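You operate a simulated robot arm through the tools that you are given. There is no shell and no other tool. Be economical: measure what you need, move in short steps, check, and stop when the job is done.

You are at the controls of a simulated robot arm. One attempt, no reset.

Task
Press the blue cap home and stand the can in the free well.
Fine: yellow dial to 6 bar and left there, white switch on, slider in, then the yellow button once; slider out; the well is in the long grey tray. Set down upright: white can with a spray button.

Only the result counts: the job must be done as asked and must still hold three seconds after the hand-in. Knocking over, shifting, dropping, spilling or breaking anything else fails it. A push-on lid holds only when it is set on centred and level and pressed home; a screw cap is set on level and turned clockwise until tight.

Robot
A 6-joint arm with a two-finger parallel gripper, fixed in place. Base frame: the origin is at the foot of the arm, x ahead of it, y to its left, z up; the work surface is at about z = 0. Readings come in cm, degrees, newtons and seconds.
With the tool pointing down near the work surface it reaches from about 14 to 58 cm from the base axis. Its first joint turns from -66.0 to 66.0 degrees. Payload 2.1 kg.
The tool frame sits at the grasp point between the pads (the TCP): z along the fingers, y along the line on which they close. The tips reach 3 cm beyond it. The gripper opens to 9.4 cm. The fingers are 2.8 cm wide and 1 cm thick; the gripper's body (5 by 9.6 cm) begins 5.5 cm behind the TCP.
Orientation is that of the tool frame in the base frame, as a unit quaternion [x, y, z, w]. With the fingers straight down and closing along the base's y, the tool's x points along the base's -x, its y along +y and its z along -z.

Tools
- The arm moves only by the tool jog_arm. Its argument "targets" is a list of rows, each a list of 3 entries, a list of its own where there are three numbers: the shift along the tool's x, y, z in cm, then the turn, a rotation vector about the tool's x, y, z in rad, then the gripper command, from -1 (fully open) to 1 (shut), values between in proportion. In form: [[[tx, ty, tz], [wx, wy, wz], claw], ...]. A call has 1 to 20 rows; each row is the pose to reach, as a shift and turn from the pose commanded when the call began, along the tool's axes at that moment. Rows are played at 5 a second. More than 5 cm and 8.6 degrees between two rows, or a gripper value outside its range, and nothing of the call is played. A pose out of reach is approached as far as the arm can. The call stops where the force on the tool passes 90 N (or 10 N more than at its start, if that is more) or the arm is blocked; 0.2 s more then pass. Each finger travels about 7.2 cm/s and halts on what it meets, pressing with about 34 N; the grip force reading is that of the motor and also rises with nothing between the fingers. The clock runs only during rows and for 0.2 s after the last one: add rows that repeat a pose to give the fingers time. The reply holds the time, the measured pose of the TCP, the force on the tool along the base axes, the opening and the grip force, in the units named above and with some noise, with the torque about the TCP (base axes, N m) and any sound that the robot's microphone picked up.
- Cameras (640 x 400 px; columns grow to the right, rows downward): "scene" is fixed at [6.61, -38.55, 47.58]; the picture's right is [0.63, -0.77, 0.00], its down [-0.49, -0.40, -0.77] and it looks along [0.60, 0.49, -0.64] (base axes); focal length 214 px, centre (320, 200). "wrist" rides on the gripper at [7.6, 1.4, -10.3] in the tool frame; the picture's right is [-0.18, 0.98, 0.00], its down [-0.75, -0.14, -0.64] and it looks along [-0.63, -0.12, 0.77] (tool axes); focal length 243 px, centre (320, 200). There is no depth. A picture from a camera that has moved, and an enlarged one, comes with that camera's place and axes in the base frame and with its lens.
- get_image(camera): a new picture of that camera. It takes no simulated time.
- inspect(camera, box): a new picture of the part [left, top, right, bottom] of that camera's present view, enlarged. It takes no simulated time.
- sign_off(): hands the job in; it is judged then, once.

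Work in short steps. Places have to be worked out from the pictures, the camera data and where the tool is seen: move nearer, look again, correct. Check each grasp and each placing, and mend what went wrong. You have 120 turns and 68 pictures in all, those below and enlarged ones among them. Open the gripper and draw the arm clear of the work before you hand the job in, unless the task says otherwise; then end with one line.

The tools are called as name(argument=value, ...) on one line, values as JSON. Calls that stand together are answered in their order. jog_arm: Moves the arm, as the interface text tells. Its arguments: {"type":"object","properties":{"targets":{"type":"array"}},"required":["targets"]} The other tools are called the same way: get_image (camera) takes a picture; inspect (camera, box) takes an enlarged picture of a part of a camera's view; sign_off () hands the job in.

At the start:

```text
time_s: 0.0
eef_pos: [25.61, -23.51, 34.92]
tcp_rot: [0.0, 1.0, 0.001, 0.001]
wrist_force: [0.8, 0.7, -0.1]
ft_torque: [0.01, -0.03, 0.03]
opening: 9.39
grasp_force: 0.1
```

scene: 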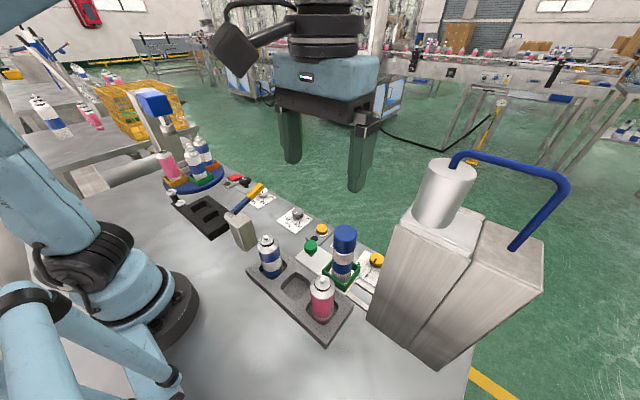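
wrist: 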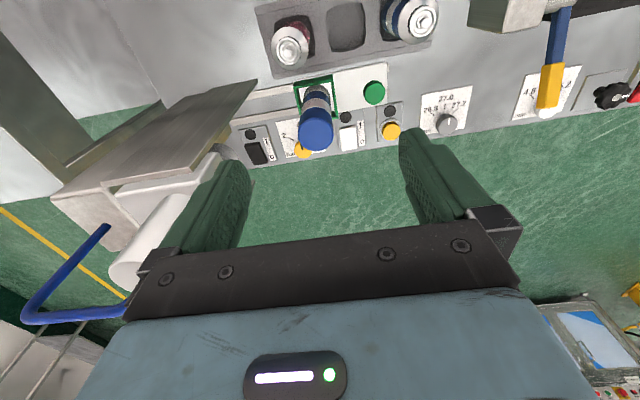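

I start by enlarging the work area in both cameras to identify controls.

inspect(camera="scene", box=[230, 200, 400, 350])

inspect(camera="wrist", box=[230, 0, 470, 170])

inspect(camera="scene", box=[130, 80, 330, 260])

```text
2.67 times, centred on (315, 275) of scene
camera zoom: at [6.61, -38.55, 47.58], right [0.63, -0.77, 0.0], down [-0.49, -0.4, -0.77], along [0.6, 0.49, -0.64], focal length 572 px, centre (333, 0)
```

zoom: 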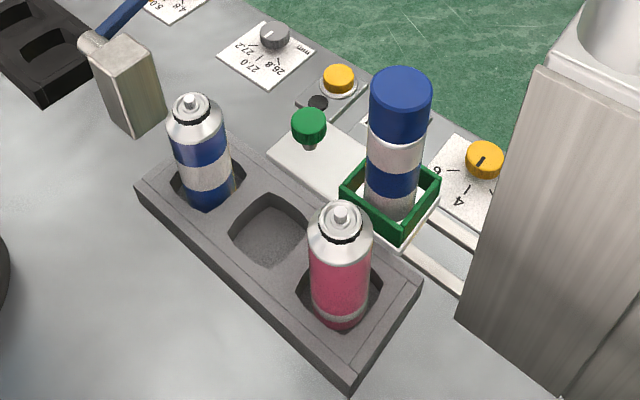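

```text
2.35 times, centred on (350, 85) of wrist
camera zoom: at [18.03, -22.1, 45.21], right [0.18, 0.98, 0.0], down [0.75, -0.14, 0.64], along [0.63, -0.12, -0.77], focal length 571 px, centre (249, 471)
```

zoom: 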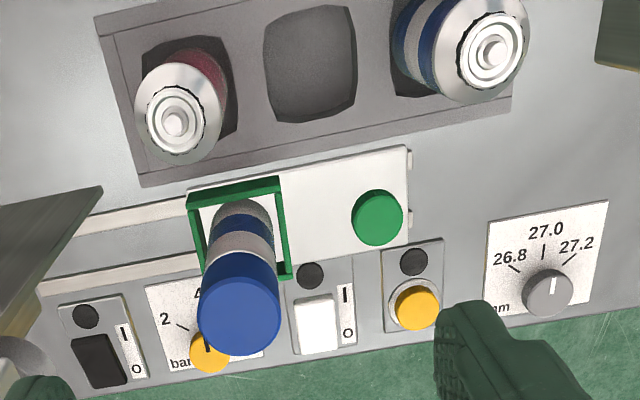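

```text
2.22 times, centred on (230, 170) of scene
camera zoom: at [6.61, -38.55, 47.58], right [0.63, -0.77, 0.0], down [-0.49, -0.4, -0.77], along [0.6, 0.49, -0.64], focal length 477 px, centre (520, 267)
```

zoom: 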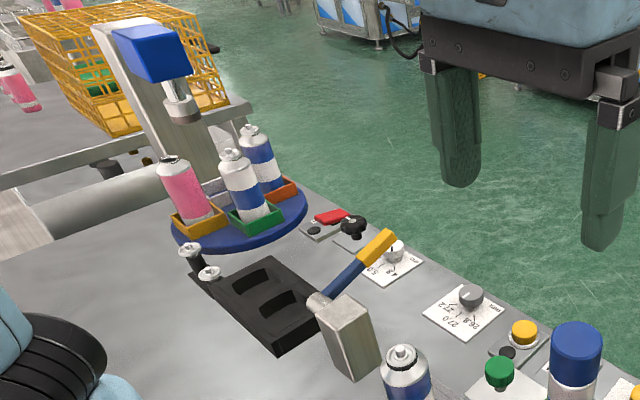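

Next I look at the press housing enlarged.

inspect(camera="scene", box=[340, 140, 580, 380])

inspect(camera="wrist", box=[0, 60, 340, 330])

```text
1.67 times, centred on (460, 260) of scene
camera zoom: at [6.61, -38.55, 47.58], right [0.63, -0.77, 0.0], down [-0.49, -0.4, -0.77], along [0.6, 0.49, -0.64], focal length 358 px, centre (87, 100)
```

zoom: 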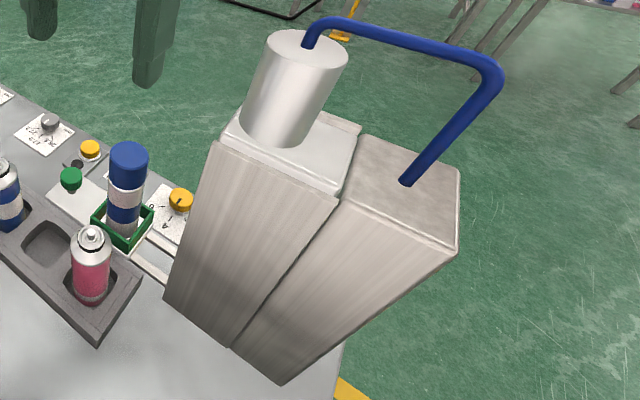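

```text
1.48 times, centred on (170, 195) of wrist
camera zoom: at [18.03, -22.1, 45.21], right [0.18, 0.98, 0.0], down [0.75, -0.14, 0.64], along [0.63, -0.12, -0.77], focal length 359 px, centre (542, 207)
```

zoom: 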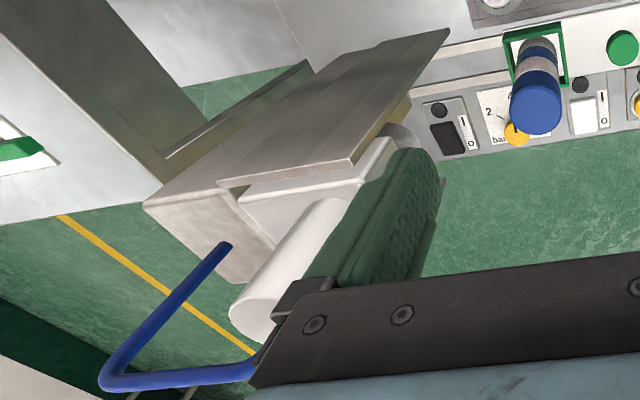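

The press head is at -y, with a guard plate; the slider rides along y. I move 6.5 cm toward -y to see the dial past the can.

jog_arm(targets=[[[0, -3.2, 0], [0, 0, 0], -1], [[0, -6.5, 0], [0, 0, 0], -1], [[0, -6.5, 0], [0, 0, 0], -1]])

inspect(camera="wrist", box=[220, 20, 460, 170])

```text
time_s: 0.8
eef_pos: [25.78, -29.85, 35.02]
tcp_rot: [0.0, 1.0, -0.001, 0.0]
wrist_force: [0.2, 0.0, 0.0]
ft_torque: [0.01, -0.02, -0.01]
opening: 9.42
grasp_force: 0.1
```

```text
2.67 times, centred on (340, 95) of wrist
camera zoom: at [18.11, -28.58, 45.25], right [0.18, 0.98, 0.0], down [0.75, -0.14, 0.64], along [0.63, -0.12, -0.77], focal length 647 px, centre (267, 480)
```

zoom: 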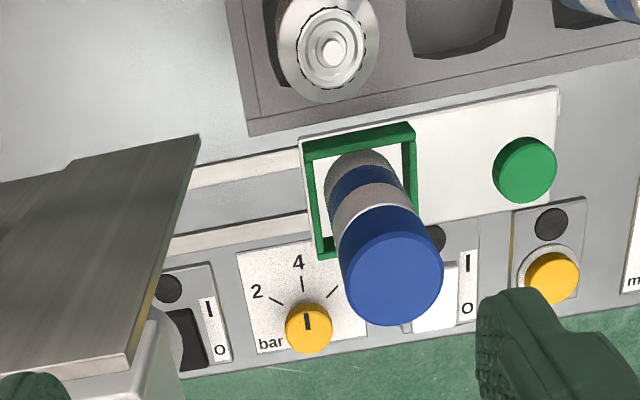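

Dial reads about 4, with 6 clockwise seen from above (≈52-60°); dial centre ≈(39.75, -29.6). I rotate the gripper 60° so the camera avoids the can, and move over the dial, staying high and away from the cylinder.

jog_arm(targets=[[[0, 2, 0], [0, 0, 0.149], -1], [[0, 4, 0], [0, 0, 0.298], -1], [[0, 6, 0], [0, 0, 0.447], -1], [[-2, 6, 0], [0, 0, 0.596], -1], [[-4, 6, 0], [0, 0, 0.745], -1], [[-7, 6, 0], [0, 0, 0.894], -1], [[-10, 6, 0], [0, 0, 1.043], -1], [[-14, 6, 0], [0, 0, 1.043], -1], [[-14, 3, 0], [0, 0, 1.043], -1], [[-14, 0.3, 0], [0, 0, 1.043], -0.3], [[-14, 0.3, 0], [0, 0, 1.043], -0.3], [[-14, 0.3, 0], [0, 0, 1.043], -0.3]])

get_image(camera="scene")

get_image(camera="wrist")

```text
time_s: 3.4
eef_pos: [38.55, -28.8, 33.56]
tcp_rot: [0.498, 0.867, 0.001, 0.0]
wrist_force: [0.3, -0.1, 0.1]
ft_torque: [-0.04, 0.01, 0.0]
opening: 6.12
grasp_force: 0.0
out of reach, approached as far as the arm can: row 9, 10, 11, 12
```

```text
59 pictures are left
```

scene: 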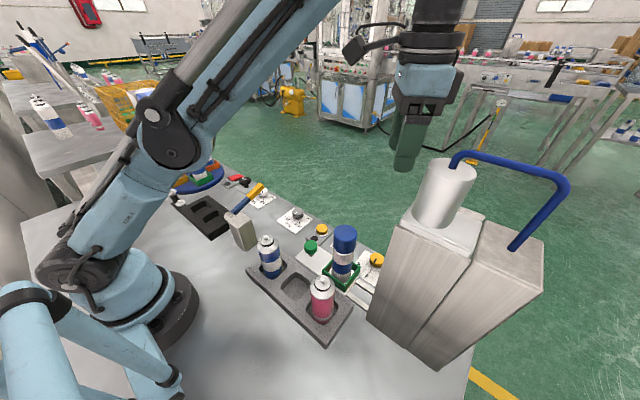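

```text
58 pictures are left
camera wrist: at [35.95, -21.65, 43.96], right [0.94, 0.34, 0.0], down [0.26, -0.72, 0.64], along [0.22, -0.6, -0.77], focal length 243 px, centre (320, 200)
```

wrist: 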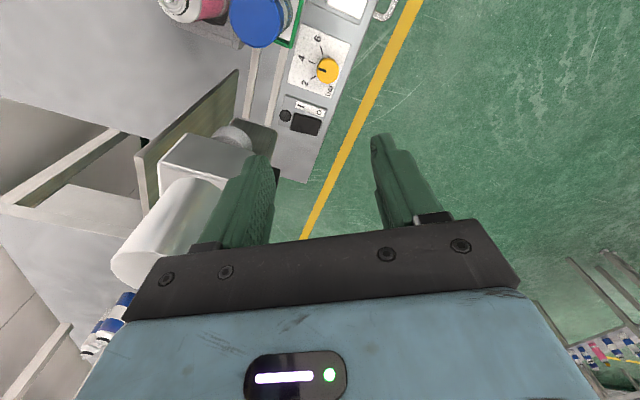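

Reach is limited at height; I descend 12 cm and see which pose results.

jog_arm(targets=[[[0, 0, 4], [0, 0, 0], -0.3], [[0, 0, 8], [0, 0, 0], -0.3], [[0, 0, 12], [0, 0, 0], -0.3], [[0, 0, 12], [0, 0, 0], -0.3]])

```text
time_s: 4.4
eef_pos: [38.54, -28.75, 21.34]
tcp_rot: [0.498, 0.867, 0.001, 0.001]
wrist_force: [0.4, -0.3, 0.3]
ft_torque: [-0.01, 0.0, 0.04]
opening: 6.12
grasp_force: 0.0
```

The commanded pose is the clamped one. I shift over the dial and descend to z≈10 then look.

jog_arm(targets=[[[-1.37, 0.67, 4], [0, 0, 0], -0.3], [[-1.37, 0.67, 8], [0, 0, 0], -0.3], [[-1.37, 0.67, 11], [0, 0, 0], -0.3], [[-1.37, 0.67, 11], [0, 0, 0], -0.3]])

inspect(camera="scene", box=[300, 150, 460, 290])

get_image(camera="wrist")

```text
time_s: 5.4
eef_pos: [39.93, -29.59, 10.64]
tcp_rot: [0.498, 0.867, 0.001, 0.0]
wrist_force: [0.3, 0.0, 0.3]
ft_torque: [0.0, 0.01, -0.04]
opening: 6.13
grasp_force: 0.0
```

```text
2.86 times, centred on (380, 220) of scene
camera zoom: at [6.61, -38.55, 47.58], right [0.63, -0.77, 0.0], down [-0.49, -0.4, -0.77], along [0.6, 0.49, -0.64], focal length 613 px, centre (149, 143)
```

zoom: 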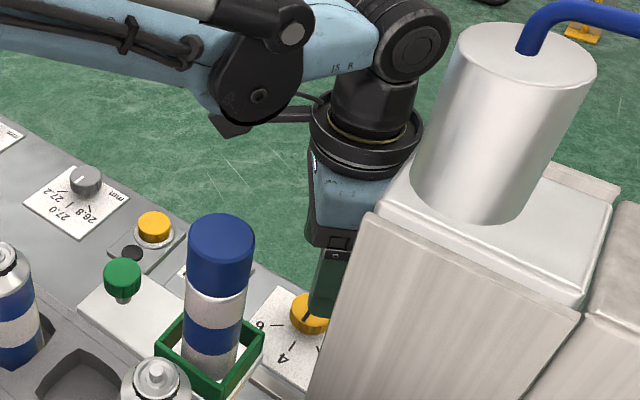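

```text
56 pictures are left
camera wrist: at [37.26, -22.36, 20.94], right [0.94, 0.34, 0.0], down [0.26, -0.72, 0.64], along [0.22, -0.6, -0.77], focal length 243 px, centre (320, 200)
```

wrist: 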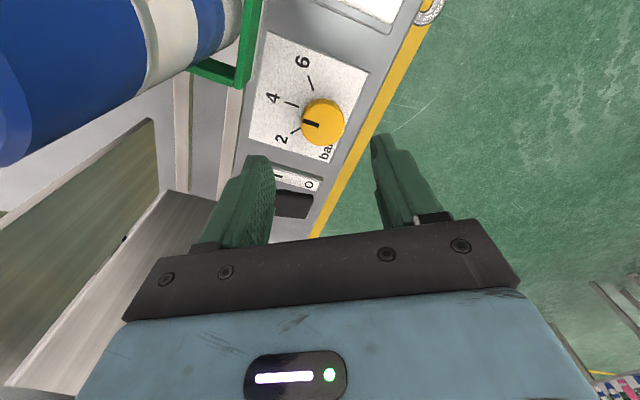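

Gripper is centred over the dial at ≈(39.9,-29.6). I descend to TCP z≈4 and close on it.

jog_arm(targets=[[[0, 0, 3.5], [0, 0, 0], -0.3], [[0, 0, 5.5], [0, 0, 0], -0.3], [[0, 0, 6.6], [0, 0, 0], -0.3], [[0, 0, 6.6], [0, 0, 0], -0.3], [[0, 0, 6.6], [0, 0, 0], 0.4], [[0, 0, 6.6], [0, 0, 0], 0.4], [[0, 0, 6.6], [0, 0, 0], 0.4]])

get_image(camera="wrist")

```text
time_s: 7.0
eef_pos: [40.07, -29.49, 4.18]
tcp_rot: [0.497, 0.868, 0.002, 0.003]
wrist_force: [17.9, 8.5, -9.3]
ft_torque: [-0.19, -0.45, -0.02]
opening: 3.35
grasp_force: 44.6
```

```text
55 pictures are left
camera wrist: at [37.38, -22.27, 14.43], right [0.94, 0.34, 0.0], down [0.26, -0.72, 0.64], along [0.22, -0.6, -0.77], focal length 243 px, centre (320, 200)
```

wrist: 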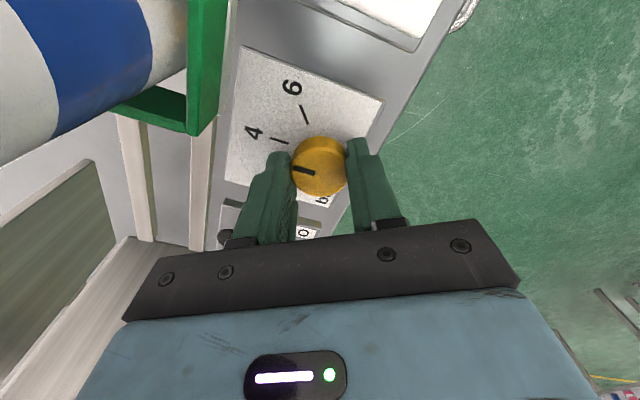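

Gripped at 3.35 cm. I rotate clockwise (from above) by about 0.95 rad with a small centring shift.

jog_arm(targets=[[[0, 0.15, 0], [0, 0, 0.0], 0.4], [[0, 0.15, 0], [0, 0, 0.14], 0.4], [[0, 0.15, 0], [0, 0, 0.28], 0.4], [[0, 0.15, 0], [0, 0, 0.42], 0.4], [[0, 0.15, 0], [0, 0, 0.56], 0.4], [[0, 0.15, 0], [0, 0, 0.7], 0.4], [[0, 0.15, 0], [0, 0, 0.83], 0.4], [[0, 0.15, 0], [0, 0, 0.95], 0.4], [[0, 0.15, 0], [0, 0, 0.95], 0.4]])

inspect(camera="wrist", box=[200, 40, 440, 240])

```text
time_s: 9.0
eef_pos: [40.0, -29.57, 4.15]
tcp_rot: [0.84, 0.542, 0.001, 0.0]
wrist_force: [17.0, -1.6, -8.4]
ft_torque: [0.83, -0.74, 0.28]
opening: 3.37
grasp_force: 44.9
```

```text
2.00 times, centred on (320, 140) of wrist
camera zoom: at [44.43, -23.32, 14.46], right [0.82, -0.57, 0.0], down [-0.44, -0.63, 0.64], along [-0.37, -0.53, -0.77], focal length 485 px, centre (320, 320)
```

zoom: 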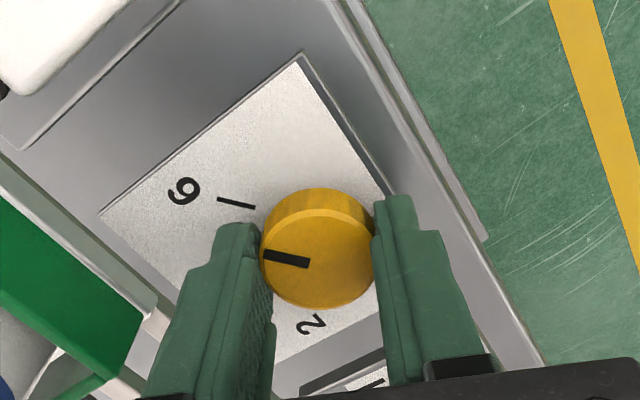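

Pointer appears aligned with the 6 tick to within a couple of degrees. I release, lift, and check more closely.

jog_arm(targets=[[[0, 0, 0], [0, 0, 0], -0.3], [[0, 0, 0], [0, 0, 0], -0.3], [[0, 0, -3], [0, 0, 0], -0.3], [[0, 0, -6], [0, 0, 0], -0.3], [[0, 0, -6], [0, 0, 0], -0.3]])

inspect(camera="wrist", box=[250, 60, 390, 150])

```text
time_s: 10.2
eef_pos: [40.03, -29.66, 10.15]
tcp_rot: [0.84, 0.543, 0.0, 0.0]
wrist_force: [-1.4, 0.7, 0.5]
ft_torque: [0.03, -0.01, 0.0]
opening: 6.13
grasp_force: 0.0
```

```text
4.44 times, centred on (320, 105) of wrist
camera zoom: at [44.42, -23.32, 20.47], right [0.82, -0.57, 0.0], down [-0.44, -0.63, 0.64], along [-0.37, -0.53, -0.77], focal length 1078 px, centre (320, 622)
```

zoom: 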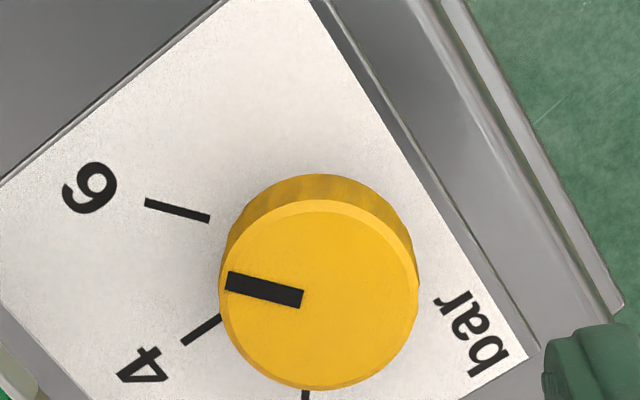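

Pointer is at ≈47.3° against the tick's ≈49.5°; I regrip and add a ~2.5° correction.

jog_arm(targets=[[[0, 0, 3], [0, 0, 0], -0.3], [[0, 0, 6], [0, 0, 0], -0.3], [[0, 0, 6], [0, 0, 0], 0.4], [[0, 0, 6], [0, 0, 0], 0.4], [[0, 0, 6], [0, 0, 0], 0.4], [[0, 0, 6], [0, 0, 0.05], 0.4], [[0, 0, 6], [0, 0, 0.05], 0.4], [[0, 0, 6], [0, 0, 0.05], -0.3], [[0, 0, 6], [0, 0, 0.05], -0.3], [[0, 0, 3], [0, 0, 0.0], -0.3], [[0, 0, 0], [0, 0, 0.0], -0.3], [[0, 0, 0], [0, 0, 0.0], -0.3]])

inspect(camera="wrist", box=[250, 60, 390, 150])

```text
time_s: 12.8
eef_pos: [40.01, -29.64, 10.26]
tcp_rot: [0.84, 0.543, 0.0, 0.0]
wrist_force: [1.0, 0.6, -0.2]
ft_torque: [0.0, 0.01, 0.0]
opening: 6.1
grasp_force: 0.1
```

```text
4.44 times, centred on (320, 105) of wrist
camera zoom: at [44.41, -23.3, 20.57], right [0.82, -0.57, 0.0], down [-0.44, -0.63, 0.64], along [-0.37, -0.53, -0.77], focal length 1078 px, centre (320, 622)
```

zoom: 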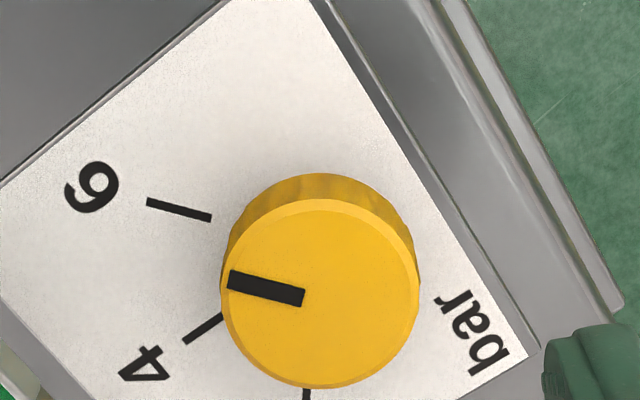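

Dial is now parallel to the 6 tick. Next I move over the white switch at ≈(39.8,-20.5) to look closely.

jog_arm(targets=[[[0, 0, -3], [0, 0, 0], 0], [[4.1, -2, -3], [0, 0, 0], 1], [[8.2, -3.94, -3], [0, 0, 0], 1], [[8.2, -3.94, -3], [0, 0, 0], 1]])

get_image(camera="wrist")

```text
time_s: 13.8
eef_pos: [39.8, -20.4, 13.4]
tcp_rot: [0.839, 0.543, 0.0, -0.001]
wrist_force: [-0.9, 0.8, -0.1]
ft_torque: [0.0, 0.0, 0.01]
opening: 0.02
grasp_force: 32.9
```

```text
51 pictures are left
camera wrist: at [44.11, -14.1, 23.7], right [0.82, -0.57, 0.0], down [-0.44, -0.63, 0.64], along [-0.37, -0.53, -0.77], focal length 243 px, centre (320, 200)
```

wrist: 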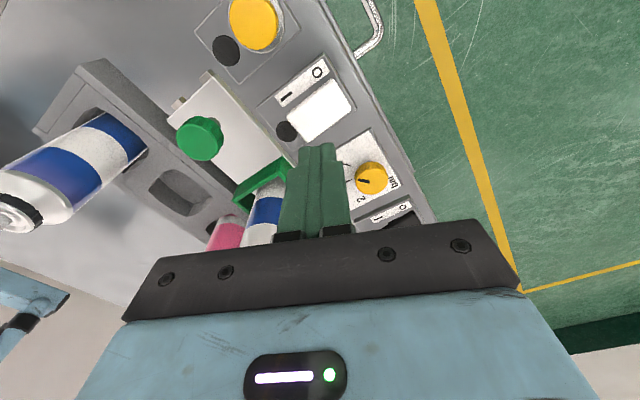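

I enlarge the switch to see its tilt.

inspect(camera="wrist", box=[240, 40, 400, 160])

```text
3.33 times, centred on (320, 100) of wrist
camera zoom: at [44.11, -14.1, 23.7], right [0.82, -0.57, 0.0], down [-0.44, -0.63, 0.64], along [-0.37, -0.53, -0.77], focal length 809 px, centre (320, 533)
```

zoom: 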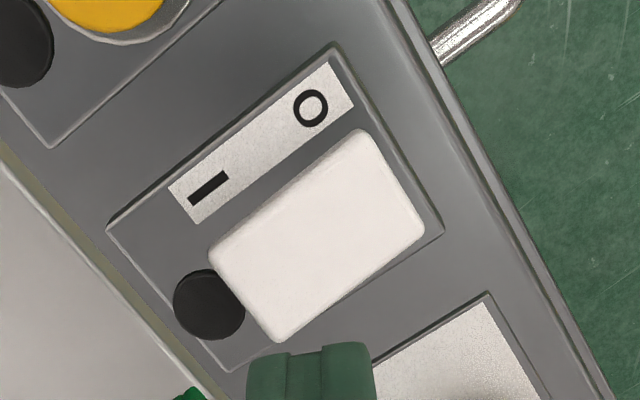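

The rocker spans x≈36.7–41.8 at y≈-20.8; "I" is the end nearer the base. I go over x≈37.9 with closed fingers and come down slowly.

jog_arm(targets=[[[-1.15, -1.57, 3], [0, 0, 0], 1], [[-1.15, -1.57, 7], [0, 0, 0], 1], [[-1.15, -1.57, 8], [0, 0, 0], 1], [[-1.15, -1.57, 8.5], [0, 0, 0], 1], [[-1.15, -1.57, 8.8], [0, 0, 0], 1], [[-1.15, -1.57, 8.8], [0, 0, 0], 1]])

get_image(camera="wrist")

```text
time_s: 14.8
eef_pos: [37.72, -20.93, 5.31]
tcp_rot: [0.84, 0.543, 0.0, -0.002]
wrist_force: [-2.1, -0.1, 28.6]
ft_torque: [0.26, -0.36, 0.01]
opening: 0.0
grasp_force: 33.1
stopped in row 4: the force on the tool passed its limit at 113 N (the readings are from after the stop); the commanded pose is now the measured one
```

```text
49 pictures are left
camera wrist: at [42.25, -14.6, 15.64], right [0.82, -0.57, 0.0], down [-0.44, -0.63, 0.64], along [-0.37, -0.52, -0.77], focal length 243 px, centre (320, 200)
```

wrist: 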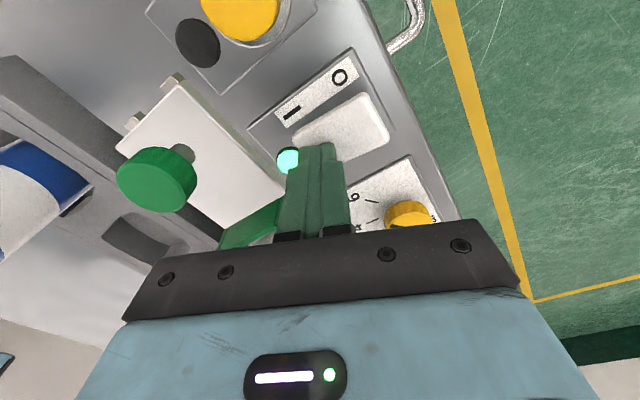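

Lamp by the switch is lit — switch is on. Now I lift and go above the green slider knob (≈(30.5,-15.8)) with the fingers closing along x.

jog_arm(targets=[[[0, 0, -5], [0, 0, 0], 1], [[0, 0, -9], [0, 0, -0.14], 1], [[0.8, -4.3, -9], [0, 0, -0.28], 0.2], [[1.67, -8.67, -9], [0, 0, -0.426], -0.3], [[1.67, -8.67, -9], [0, 0, -0.426], -0.3], [[1.67, -8.67, -9], [0, 0, -0.426], -0.3]])

get_image(camera="wrist")

inspect(camera="scene", box=[230, 170, 430, 350])

```text
time_s: 16.1
eef_pos: [30.73, -15.77, 14.26]
tcp_rot: [0.705, 0.709, 0.0, -0.002]
wrist_force: [-0.4, -0.7, 0.6]
ft_torque: [0.01, 0.0, -0.02]
opening: 6.11
grasp_force: 0.1
```

```text
48 pictures are left
camera wrist: at [32.16, -8.3, 24.64], right [0.98, -0.18, 0.0], down [-0.14, -0.76, 0.64], along [-0.12, -0.63, -0.77], focal length 243 px, centre (320, 200)
```

wrist: 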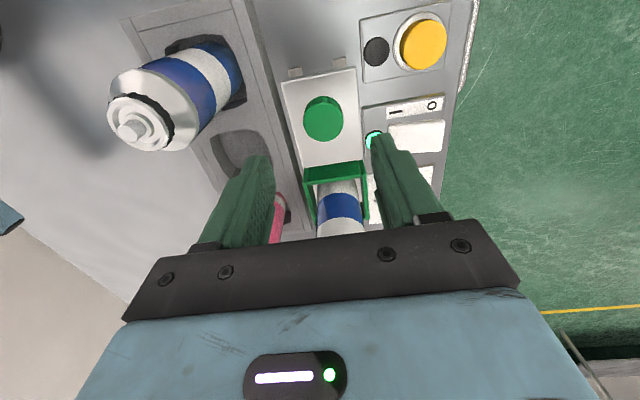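

```text
2.22 times, centred on (330, 260) of scene
camera zoom: at [6.61, -38.55, 47.58], right [0.63, -0.77, 0.0], down [-0.49, -0.4, -0.77], along [0.6, 0.49, -0.64], focal length 477 px, centre (298, 67)
```

zoom: 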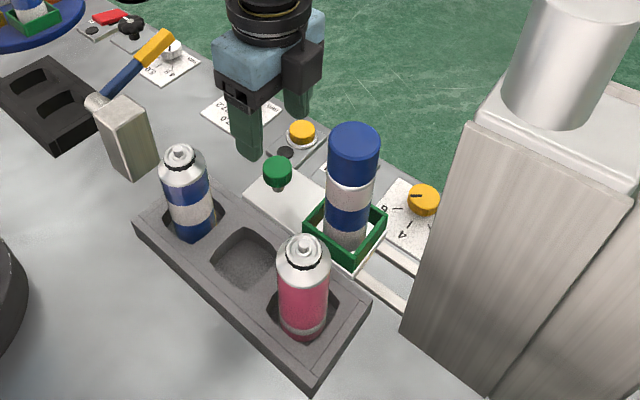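

Knob at ≈(30.9,-15.8), top z≈6. I descend over it and grip it.

jog_arm(targets=[[[0, 0.15, 4], [0, 0, 0], -0.3], [[0, 0.15, 6.5], [0, 0, 0], -0.3], [[0, 0.15, 7.7], [0, 0, 0], -0.3], [[0, 0.15, 7.7], [0, 0, 0], 0.5], [[0, 0.15, 7.7], [0, 0, 0], 0.5], [[0, 0.15, 7.7], [0, 0, 0], 0.5]])

get_image(camera="wrist")

```text
time_s: 17.6
eef_pos: [30.99, -15.91, 6.58]
tcp_rot: [0.706, 0.708, 0.002, 0.0]
wrist_force: [26.1, -1.8, -21.1]
ft_torque: [0.48, 0.03, -0.08]
opening: 3.11
grasp_force: 45.5
```

```text
46 pictures are left
camera wrist: at [32.33, -8.27, 16.94], right [0.98, -0.18, 0.0], down [-0.14, -0.76, 0.64], along [-0.11, -0.63, -0.77], focal length 243 px, centre (320, 200)
```

wrist: 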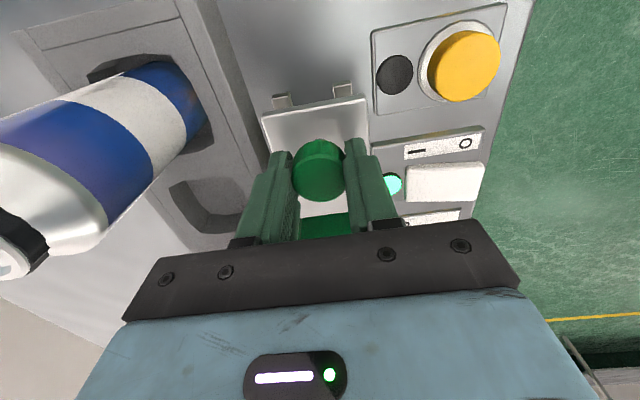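

Knob gripped (3.1 cm). I slide it in toward -y slowly, 9 cm first.

jog_arm(targets=[[[-0.5, 0.15, -0.05], [0, 0, 0], 0.5], [[-1.3, 0.15, -0.05], [0, 0, 0], 0.5], [[-2.1, 0.15, -0.05], [0, 0, 0], 0.5], [[-2.9, 0.15, -0.05], [0, 0, 0], 0.5], [[-3.7, 0.15, -0.05], [0, 0, 0], 0.5], [[-4.5, 0.15, -0.05], [0, 0, 0], 0.5], [[-5.3, 0.15, -0.05], [0, 0, 0], 0.5], [[-6.1, 0.15, -0.05], [0, 0, 0], 0.5], [[-6.9, 0.15, -0.05], [0, 0, 0], 0.5], [[-7.7, 0.15, -0.05], [0, 0, 0], 0.5], [[-8.5, 0.15, -0.05], [0, 0, 0], 0.5], [[-9, 0.15, -0.05], [0, 0, 0], 0.5]])

get_image(camera="scene")

get_image(camera="wrist")

```text
time_s: 20.1
eef_pos: [30.95, -24.77, 6.51]
tcp_rot: [0.706, 0.708, 0.001, -0.001]
wrist_force: [21.1, 0.4, 29.7]
ft_torque: [-0.05, -0.44, -0.04]
opening: 3.1
grasp_force: 45.1
```

```text
45 pictures are left
```

scene: 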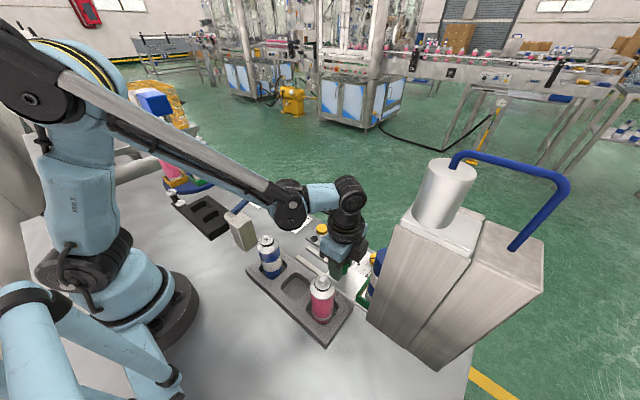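

```text
44 pictures are left
camera wrist: at [32.37, -17.25, 16.93], right [0.98, -0.18, 0.0], down [-0.14, -0.76, 0.64], along [-0.12, -0.63, -0.77], focal length 243 px, centre (320, 200)
```

wrist: 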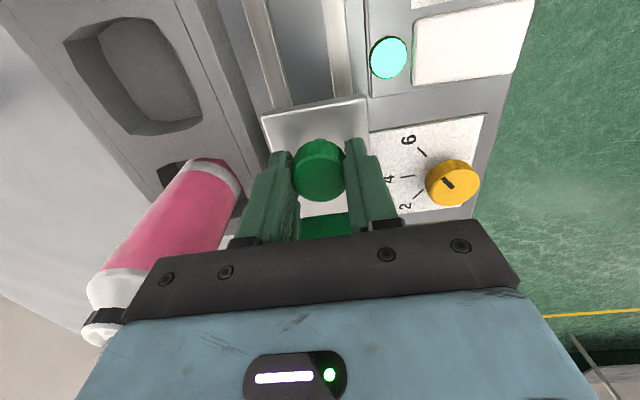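

Slide moves smoothly; I continue in smaller steps until the stop.

jog_arm(targets=[[[-0.6, 0, 0], [0, 0, 0], 0.5], [[-1.2, 0, 0], [0, 0, 0], 0.5], [[-1.8, 0, 0], [0, 0, 0], 0.5], [[-2.4, 0, 0], [0, 0, 0], 0.5], [[-3.0, 0, 0], [0, 0, 0], 0.5], [[-3.6, 0, 0], [0, 0, 0], 0.5], [[-4.2, 0, 0], [0, 0, 0], 0.5], [[-4.8, 0, 0], [0, 0, 0], 0.5]])

get_image(camera="wrist")

```text
time_s: 21.9
eef_pos: [31.03, -29.42, 6.66]
tcp_rot: [0.706, 0.708, 0.001, -0.004]
wrist_force: [-0.1, 28.2, -6.7]
ft_torque: [0.39, -0.3, 0.0]
opening: 3.12
grasp_force: 45.3
```

```text
43 pictures are left
camera wrist: at [32.41, -21.95, 16.91], right [0.98, -0.18, 0.0], down [-0.14, -0.76, 0.64], along [-0.12, -0.62, -0.77], focal length 243 px, centre (320, 200)
```

wrist: 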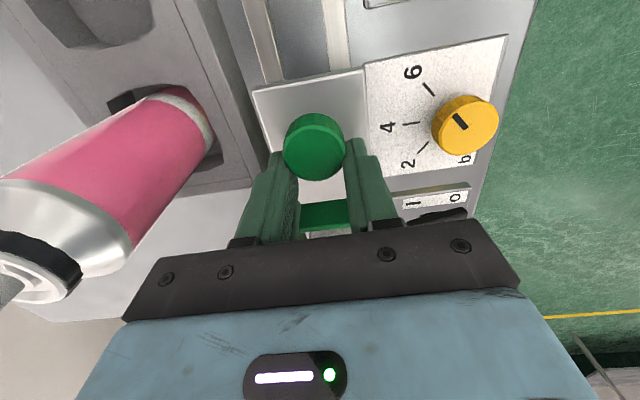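

The stop is reached (fingers slid past the knob). I release, lift while backing away in +y, and go above the yellow button with fingers closed.

jog_arm(targets=[[[0, 0, 0], [0, 0, 0], -0.3], [[0, 0, 0], [0, 0, 0], -0.3], [[0.5, 0, -2.5], [0, 0, 0], -0.3], [[2, 0, -6], [0, 0, 0], -0.3], [[6, 1, -8], [0, 0, 0], 0.5], [[10, 4, -8], [0, 0, 0], 1], [[14, 6.5, -8], [0, 0, 0], 1], [[17.1, 8.4, -6], [0, 0, 0], 1], [[17.1, 8.4, -6], [0, 0, 0], 1]])

get_image(camera="wrist")

inspect(camera="scene", box=[260, 180, 480, 340])

```text
time_s: 23.9
eef_pos: [39.38, -12.47, 12.69]
tcp_rot: [0.706, 0.709, -0.001, -0.003]
wrist_force: [-1.3, -0.8, 0.0]
ft_torque: [0.02, -0.02, -0.01]
opening: 0.0
grasp_force: 32.5
```

```text
42 pictures are left
camera wrist: at [40.73, -4.94, 22.99], right [0.98, -0.18, 0.0], down [-0.14, -0.76, 0.64], along [-0.12, -0.63, -0.77], focal length 243 px, centre (320, 200)
```

wrist: 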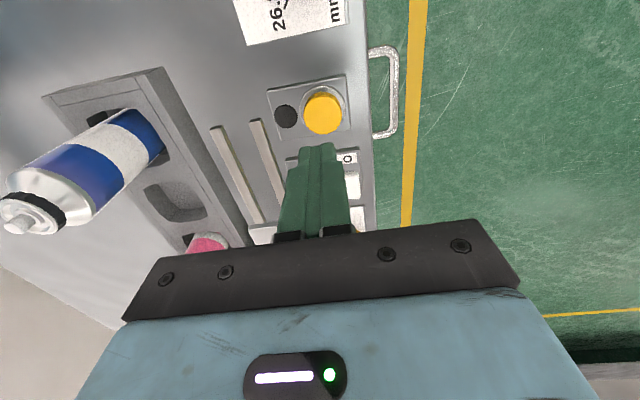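

```text
2.50 times, centred on (370, 260) of scene
camera zoom: at [6.61, -38.55, 47.58], right [0.63, -0.77, 0.0], down [-0.49, -0.4, -0.77], along [0.6, 0.49, -0.64], focal length 536 px, centre (195, 50)
```

zoom: 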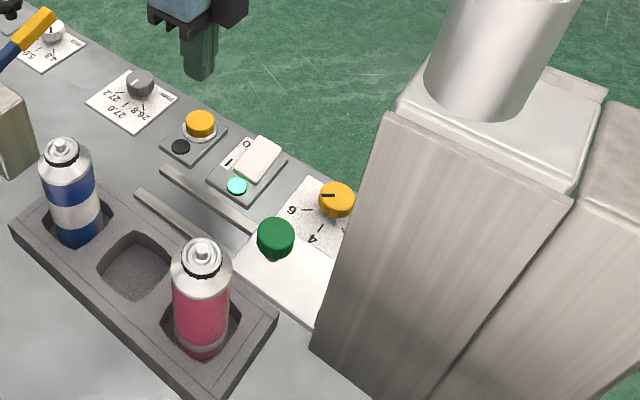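

Slider is in, can hidden under the press. Button centre ≈(39.6,-12.1); I press it once, coming down slowly.

jog_arm(targets=[[[0.3, 0.2, 3], [0, 0, 0], 1], [[0.3, 0.2, 5.5], [0, 0, 0], 1], [[0.3, 0.2, 6], [0, 0, 0], 1], [[0.3, 0.2, 6.3], [0, 0, 0], 1], [[0.3, 0.2, 6.6], [0, 0, 0], 1], [[0.3, 0.2, 6.9], [0, 0, 0], 1], [[0.3, 0.2, 7.2], [0, 0, 0], 1], [[0.3, 0.2, 7.5], [0, 0, 0], 1]])

get_image(camera="wrist")

```text
time_s: 25.8
eef_pos: [39.49, -12.26, 5.11]
tcp_rot: [0.706, 0.708, -0.001, -0.002]
wrist_force: [0.4, -0.7, 2.8]
ft_torque: [-0.08, 0.01, 0.0]
opening: 0.0
grasp_force: 33.1
heard: click
```

```text
40 pictures are left
camera wrist: at [40.9, -4.62, 15.41], right [0.98, -0.18, 0.0], down [-0.14, -0.76, 0.64], along [-0.12, -0.63, -0.77], focal length 243 px, centre (320, 200)
```

wrist: 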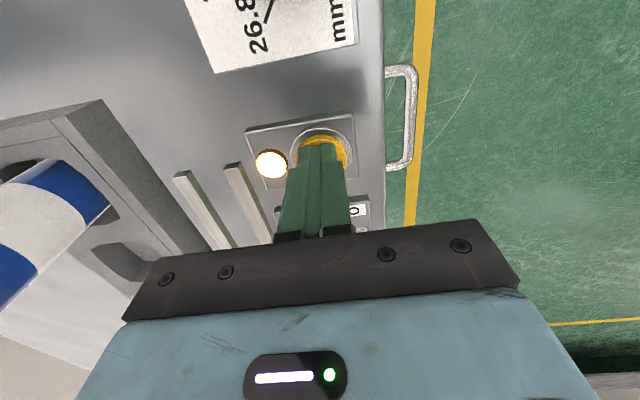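

Click heard, button lamp lit. I lift away and let the press cycle run.

jog_arm(targets=[[[0, 0, -3], [0, 0, 0], 1], [[0, 0, -7], [0, 0, 0], 1], [[0, 0, -7], [0, 0, 0], 1], [[0, 0, -7], [0, 0, 0], 1], [[0, 0, -7], [0, 0, 0], 1], [[0, 0, -7], [0, 0, 0], 1], [[0, 0, -7], [0, 0, 0], 1], [[0, 0, -7], [0, 0, 0], 1], [[0, 0, -7], [0, 0, 0], 1], [[0, 0, -7], [0, 0, 0], 1], [[0, 0, -7], [0, 0, 0], 1], [[0, 0, -7], [0, 0, 0], 1]])

inspect(camera="wrist", box=[200, 60, 400, 240])

```text
time_s: 28.4
eef_pos: [39.33, -12.08, 12.05]
tcp_rot: [0.706, 0.708, -0.001, -0.003]
wrist_force: [1.2, -0.1, 0.8]
ft_torque: [0.01, 0.01, -0.01]
opening: 0.0
grasp_force: 33.5
```

```text
2.22 times, centred on (300, 150) of wrist
camera zoom: at [40.76, -4.63, 22.43], right [0.98, -0.18, 0.0], down [-0.14, -0.76, 0.64], along [-0.12, -0.63, -0.77], focal length 539 px, centre (364, 311)
```

zoom: 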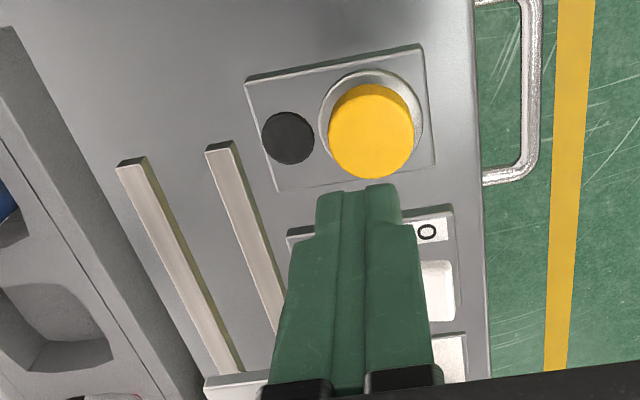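

Cycle lamp went off after the stroke. I return over the knob (≈(31,-28)) with open fingers to pull the slider out.

jog_arm(targets=[[[-1, 0, -2.5], [0, 0, 0], 0.5], [[-4.5, -2, -2.5], [0, 0, 0], 0], [[-8.5, -5, -2.5], [0, 0, 0], -0.3], [[-12, -7.5, -2.5], [0, 0, 0], -0.3], [[-14.5, -8.4, 0], [0, 0, 0], -0.3], [[-15.5, -8.4, 2.5], [0, 0, 0], -0.3], [[-15.9, -8.4, 5.4], [0, 0, 0], -0.3], [[-15.9, -8.4, 5.4], [0, 0, 0], -0.3], [[-15.9, -8.4, 5.4], [0, 0, 0], 0.5], [[-15.9, -8.4, 5.4], [0, 0, 0], 0.5], [[-15.9, -8.4, 5.4], [0, 0, 0], 0.5]])

get_image(camera="wrist")

```text
time_s: 30.8
eef_pos: [30.95, -28.03, 6.48]
tcp_rot: [0.706, 0.708, 0.0, -0.001]
wrist_force: [-5.7, -0.6, -12.6]
ft_torque: [0.08, -0.46, 0.09]
opening: 3.13
grasp_force: 44.8
```

```text
38 pictures are left
camera wrist: at [32.42, -20.5, 16.79], right [0.98, -0.18, 0.0], down [-0.14, -0.76, 0.64], along [-0.12, -0.63, -0.77], focal length 243 px, centre (320, 200)
```

wrist: 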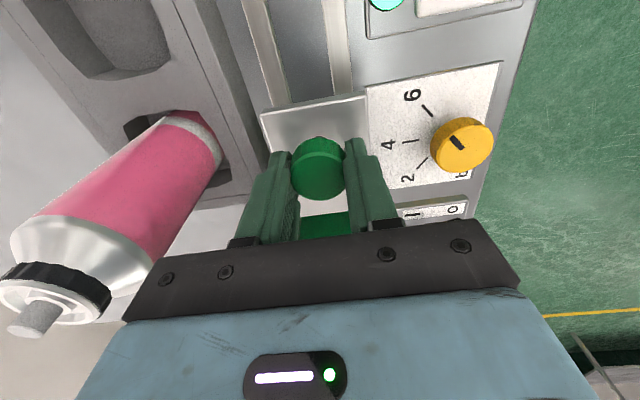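

Knob gripped at y≈-28. I pull it out along +y slowly by about 12 cm.

jog_arm(targets=[[[0.5, 0, 0], [0, 0, 0], 0.5], [[1.2, 0, 0], [0, 0, 0], 0.5], [[1.9, 0, 0], [0, 0, 0], 0.5], [[2.6, 0, 0], [0, 0, 0], 0.5], [[3.3, 0, 0], [0, 0, 0], 0.5], [[4.0, 0, 0], [0, 0, 0], 0.5], [[4.7, 0, 0], [0, 0, 0], 0.5], [[5.4, 0, 0], [0, 0, 0], 0.5], [[6.1, 0, 0], [0, 0, 0], 0.5], [[6.8, 0, 0], [0, 0, 0], 0.5], [[7.5, 0, 0], [0, 0, 0], 0.5], [[8.2, 0, 0], [0, 0, 0], 0.5], [[8.9, 0, 0], [0, 0, 0], 0.5], [[9.6, 0, 0], [0, 0, 0], 0.5], [[10.3, 0, 0], [0, 0, 0], 0.5], [[11.0, 0, 0], [0, 0, 0], 0.5], [[11.6, 0, 0], [0, 0, 0], 0.5], [[12.1, 0, 0], [0, 0, 0], 0.5], [[12.5, 0, 0], [0, 0, 0], 0.5]])

inspect(camera="scene", box=[260, 180, 480, 340])

```text
time_s: 34.8
eef_pos: [31.0, -16.02, 6.61]
tcp_rot: [0.707, 0.707, -0.006, 0.0]
wrist_force: [-26.3, -26.8, 6.2]
ft_torque: [0.05, -0.11, 0.13]
opening: 3.12
grasp_force: 45.0
```

```text
2.50 times, centred on (370, 260) of scene
camera zoom: at [6.6, -38.55, 47.59], right [0.63, -0.78, 0.0], down [-0.49, -0.4, -0.77], along [0.6, 0.49, -0.64], focal length 536 px, centre (195, 50)
```

zoom: 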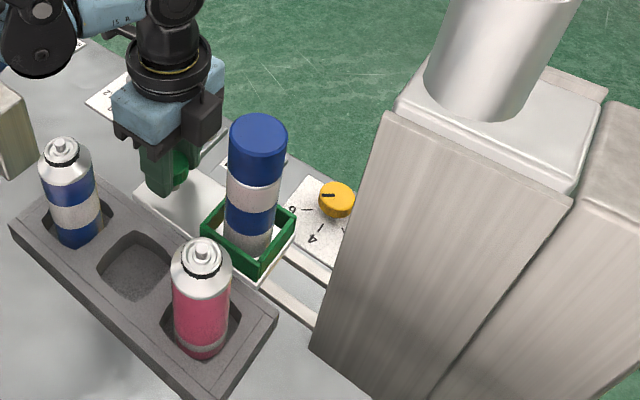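

Slider is out at its stop, with the can still upright. I release the knob, lift to z≈22, and look.

jog_arm(targets=[[[0, 0, 0], [0, 0, 0], -0.3], [[0, 0, 0], [0, 0, 0], -0.3], [[0, 0, -4], [0, 0, 0], -0.3], [[0, 0, -8], [0, 0, 0], -0.6], [[0, 0, -12], [0, 0, 0], -0.6], [[0, 0, -16], [0, 0, 0], -0.6], [[0, 0, -16], [0, 0, 0], -0.6]])

get_image(camera="wrist")

inspect(camera="scene", box=[250, 200, 390, 350])

```text
time_s: 36.4
eef_pos: [31.05, -15.72, 22.54]
tcp_rot: [0.706, 0.709, -0.001, -0.002]
wrist_force: [0.5, -0.7, -0.8]
ft_torque: [0.03, -0.01, 0.0]
opening: 7.54
grasp_force: 0.0
```

```text
36 pictures are left
camera wrist: at [32.49, -8.17, 32.85], right [0.98, -0.18, 0.0], down [-0.14, -0.76, 0.64], along [-0.12, -0.63, -0.77], focal length 243 px, centre (320, 200)
```

wrist: 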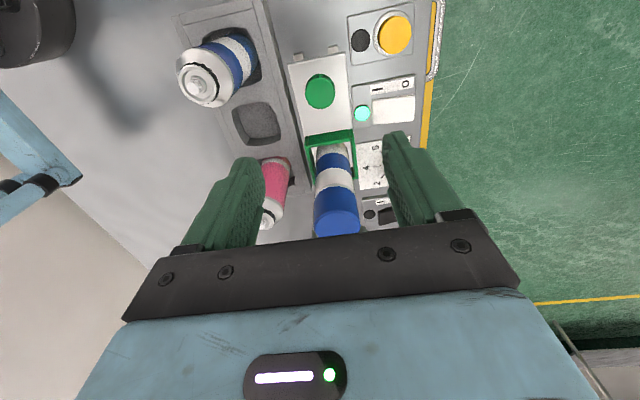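

```text
2.67 times, centred on (320, 275) of scene
camera zoom: at [6.61, -38.55, 47.58], right [0.63, -0.77, 0.0], down [-0.49, -0.4, -0.77], along [0.6, 0.49, -0.64], focal length 572 px, centre (320, 0)
```

zoom: 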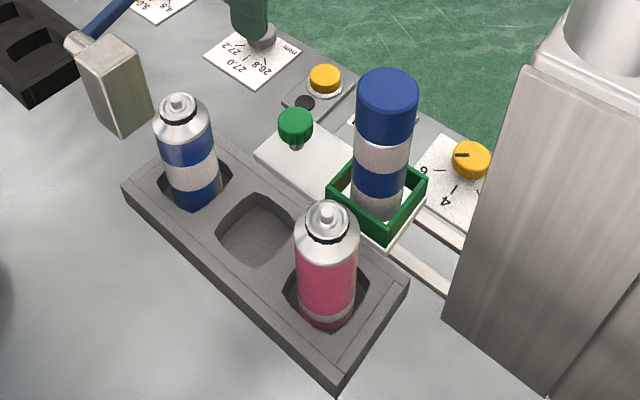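

Cap travel looks tiny; I take the identical crop as at start and a high zoom to compare.

inspect(camera="scene", box=[230, 200, 400, 350])

inspect(camera="scene", box=[315, 215, 375, 275])

inspect(camera="wrist", box=[290, 120, 390, 240])

```text
2.67 times, centred on (315, 275) of scene
camera zoom: at [6.61, -38.55, 47.58], right [0.63, -0.77, 0.0], down [-0.49, -0.4, -0.77], along [0.6, 0.49, -0.64], focal length 572 px, centre (333, 0)
```

zoom: 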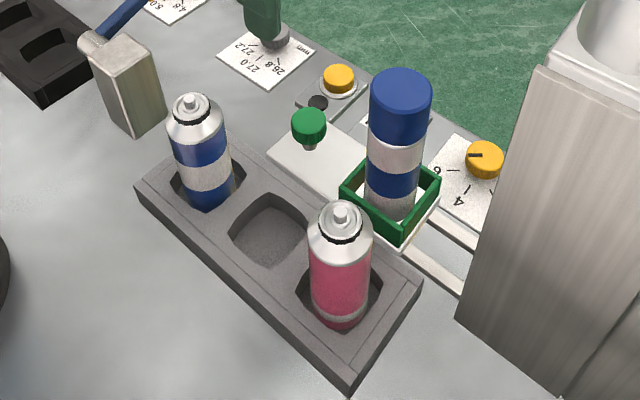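

```text
6.67 times, centred on (345, 245) of scene
camera zoom: at [6.61, -38.55, 47.58], right [0.63, -0.77, 0.0], down [-0.49, -0.4, -0.77], along [0.6, 0.49, -0.64], focal length 1430 px, centre (153, -100)
```

zoom: 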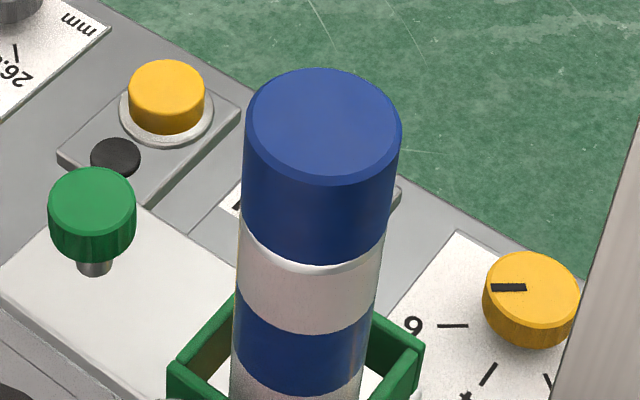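

```text
3.33 times, centred on (340, 180) of wrist
camera zoom: at [32.49, -8.17, 32.85], right [0.98, -0.18, 0.0], down [-0.14, -0.76, 0.64], along [-0.12, -0.63, -0.77], focal length 809 px, centre (253, 267)
```

zoom: 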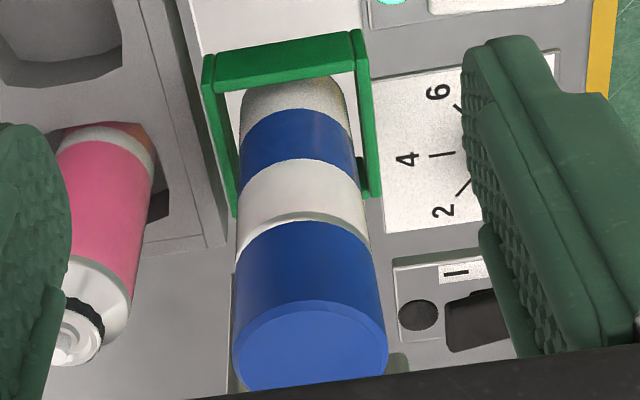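

I zoom in harder on the cap's lower edge to judge the seating.

inspect(camera="scene", box=[332, 222, 358, 250])

inspect(camera="wrist", box=[310, 165, 365, 205])

```text
14.29 times, centred on (345, 236) of scene
camera zoom: at [6.61, -38.55, 47.58], right [0.63, -0.77, 0.0], down [-0.49, -0.4, -0.77], along [0.6, 0.49, -0.64], focal length 3064 px, centre (-37, -314)
```

zoom: 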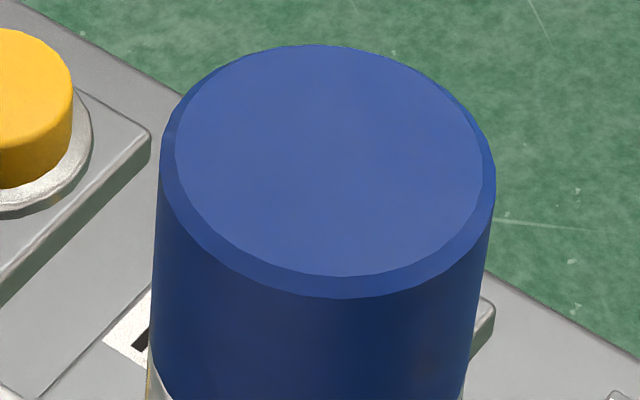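

```text
10.00 times, centred on (338, 185) of wrist
camera zoom: at [32.49, -8.17, 32.85], right [0.98, -0.18, 0.0], down [-0.14, -0.76, 0.64], along [-0.12, -0.63, -0.77], focal length 2426 px, centre (145, 350)
```

zoom: 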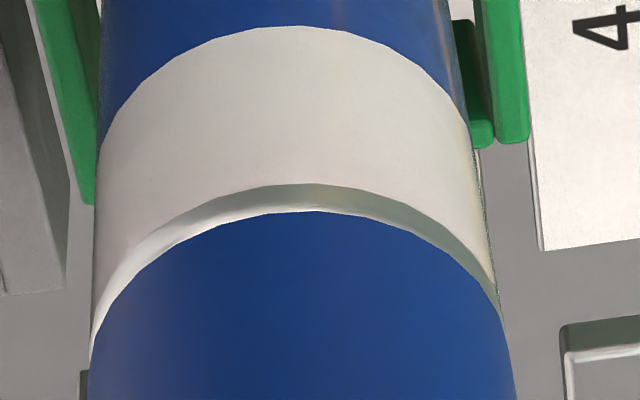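

To judge whether the cap moved, I go back to the exact start pose so the same wrist crop can be compared.

jog_arm(targets=[[[0, 0, -4], [0, 0, -0.14], -0.6], [[0, 0, -8], [0, 0, -0.285], -0.6], [[0, 0, -12.4], [0, 0, -0.43], -1], [[-1, -1, -12.4], [0, 0, -0.575], -1], [[-2, -2, -12.4], [0, 0, -0.72], -1], [[-3, -3, -12.4], [0, 0, -0.865], -1], [[-4, -4, -12.4], [0, 0, -1.01], -1], [[-5, -5, -12.4], [0, 0, -1.15], -1], [[-6, -5.44, -12.4], [0, 0, -1.29], -1], [[-7, -5.44, -12.4], [0, 0, -1.43], -1], [[-7.8, -5.44, -12.4], [0, 0, -1.568], -1], [[-7.8, -5.44, -12.4], [0, 0, -1.568], -1]])

inspect(camera="wrist", box=[230, 0, 470, 170])

```text
time_s: 39.0
eef_pos: [25.83, -23.51, 35.09]
tcp_rot: [-0.001, 1.0, 0.001, -0.002]
wrist_force: [0.6, 0.0, -0.5]
ft_torque: [0.0, 0.03, 0.0]
opening: 9.39
grasp_force: 0.0
```

```text
2.35 times, centred on (350, 85) of wrist
camera zoom: at [18.15, -22.21, 45.47], right [0.18, 0.98, 0.0], down [0.76, -0.14, 0.64], along [0.63, -0.11, -0.77], focal length 571 px, centre (249, 471)
```

zoom: 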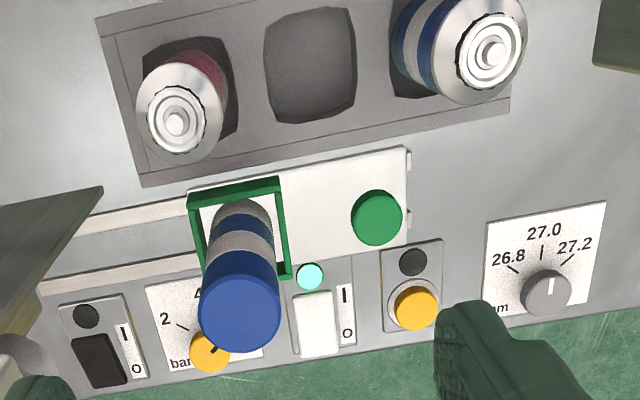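

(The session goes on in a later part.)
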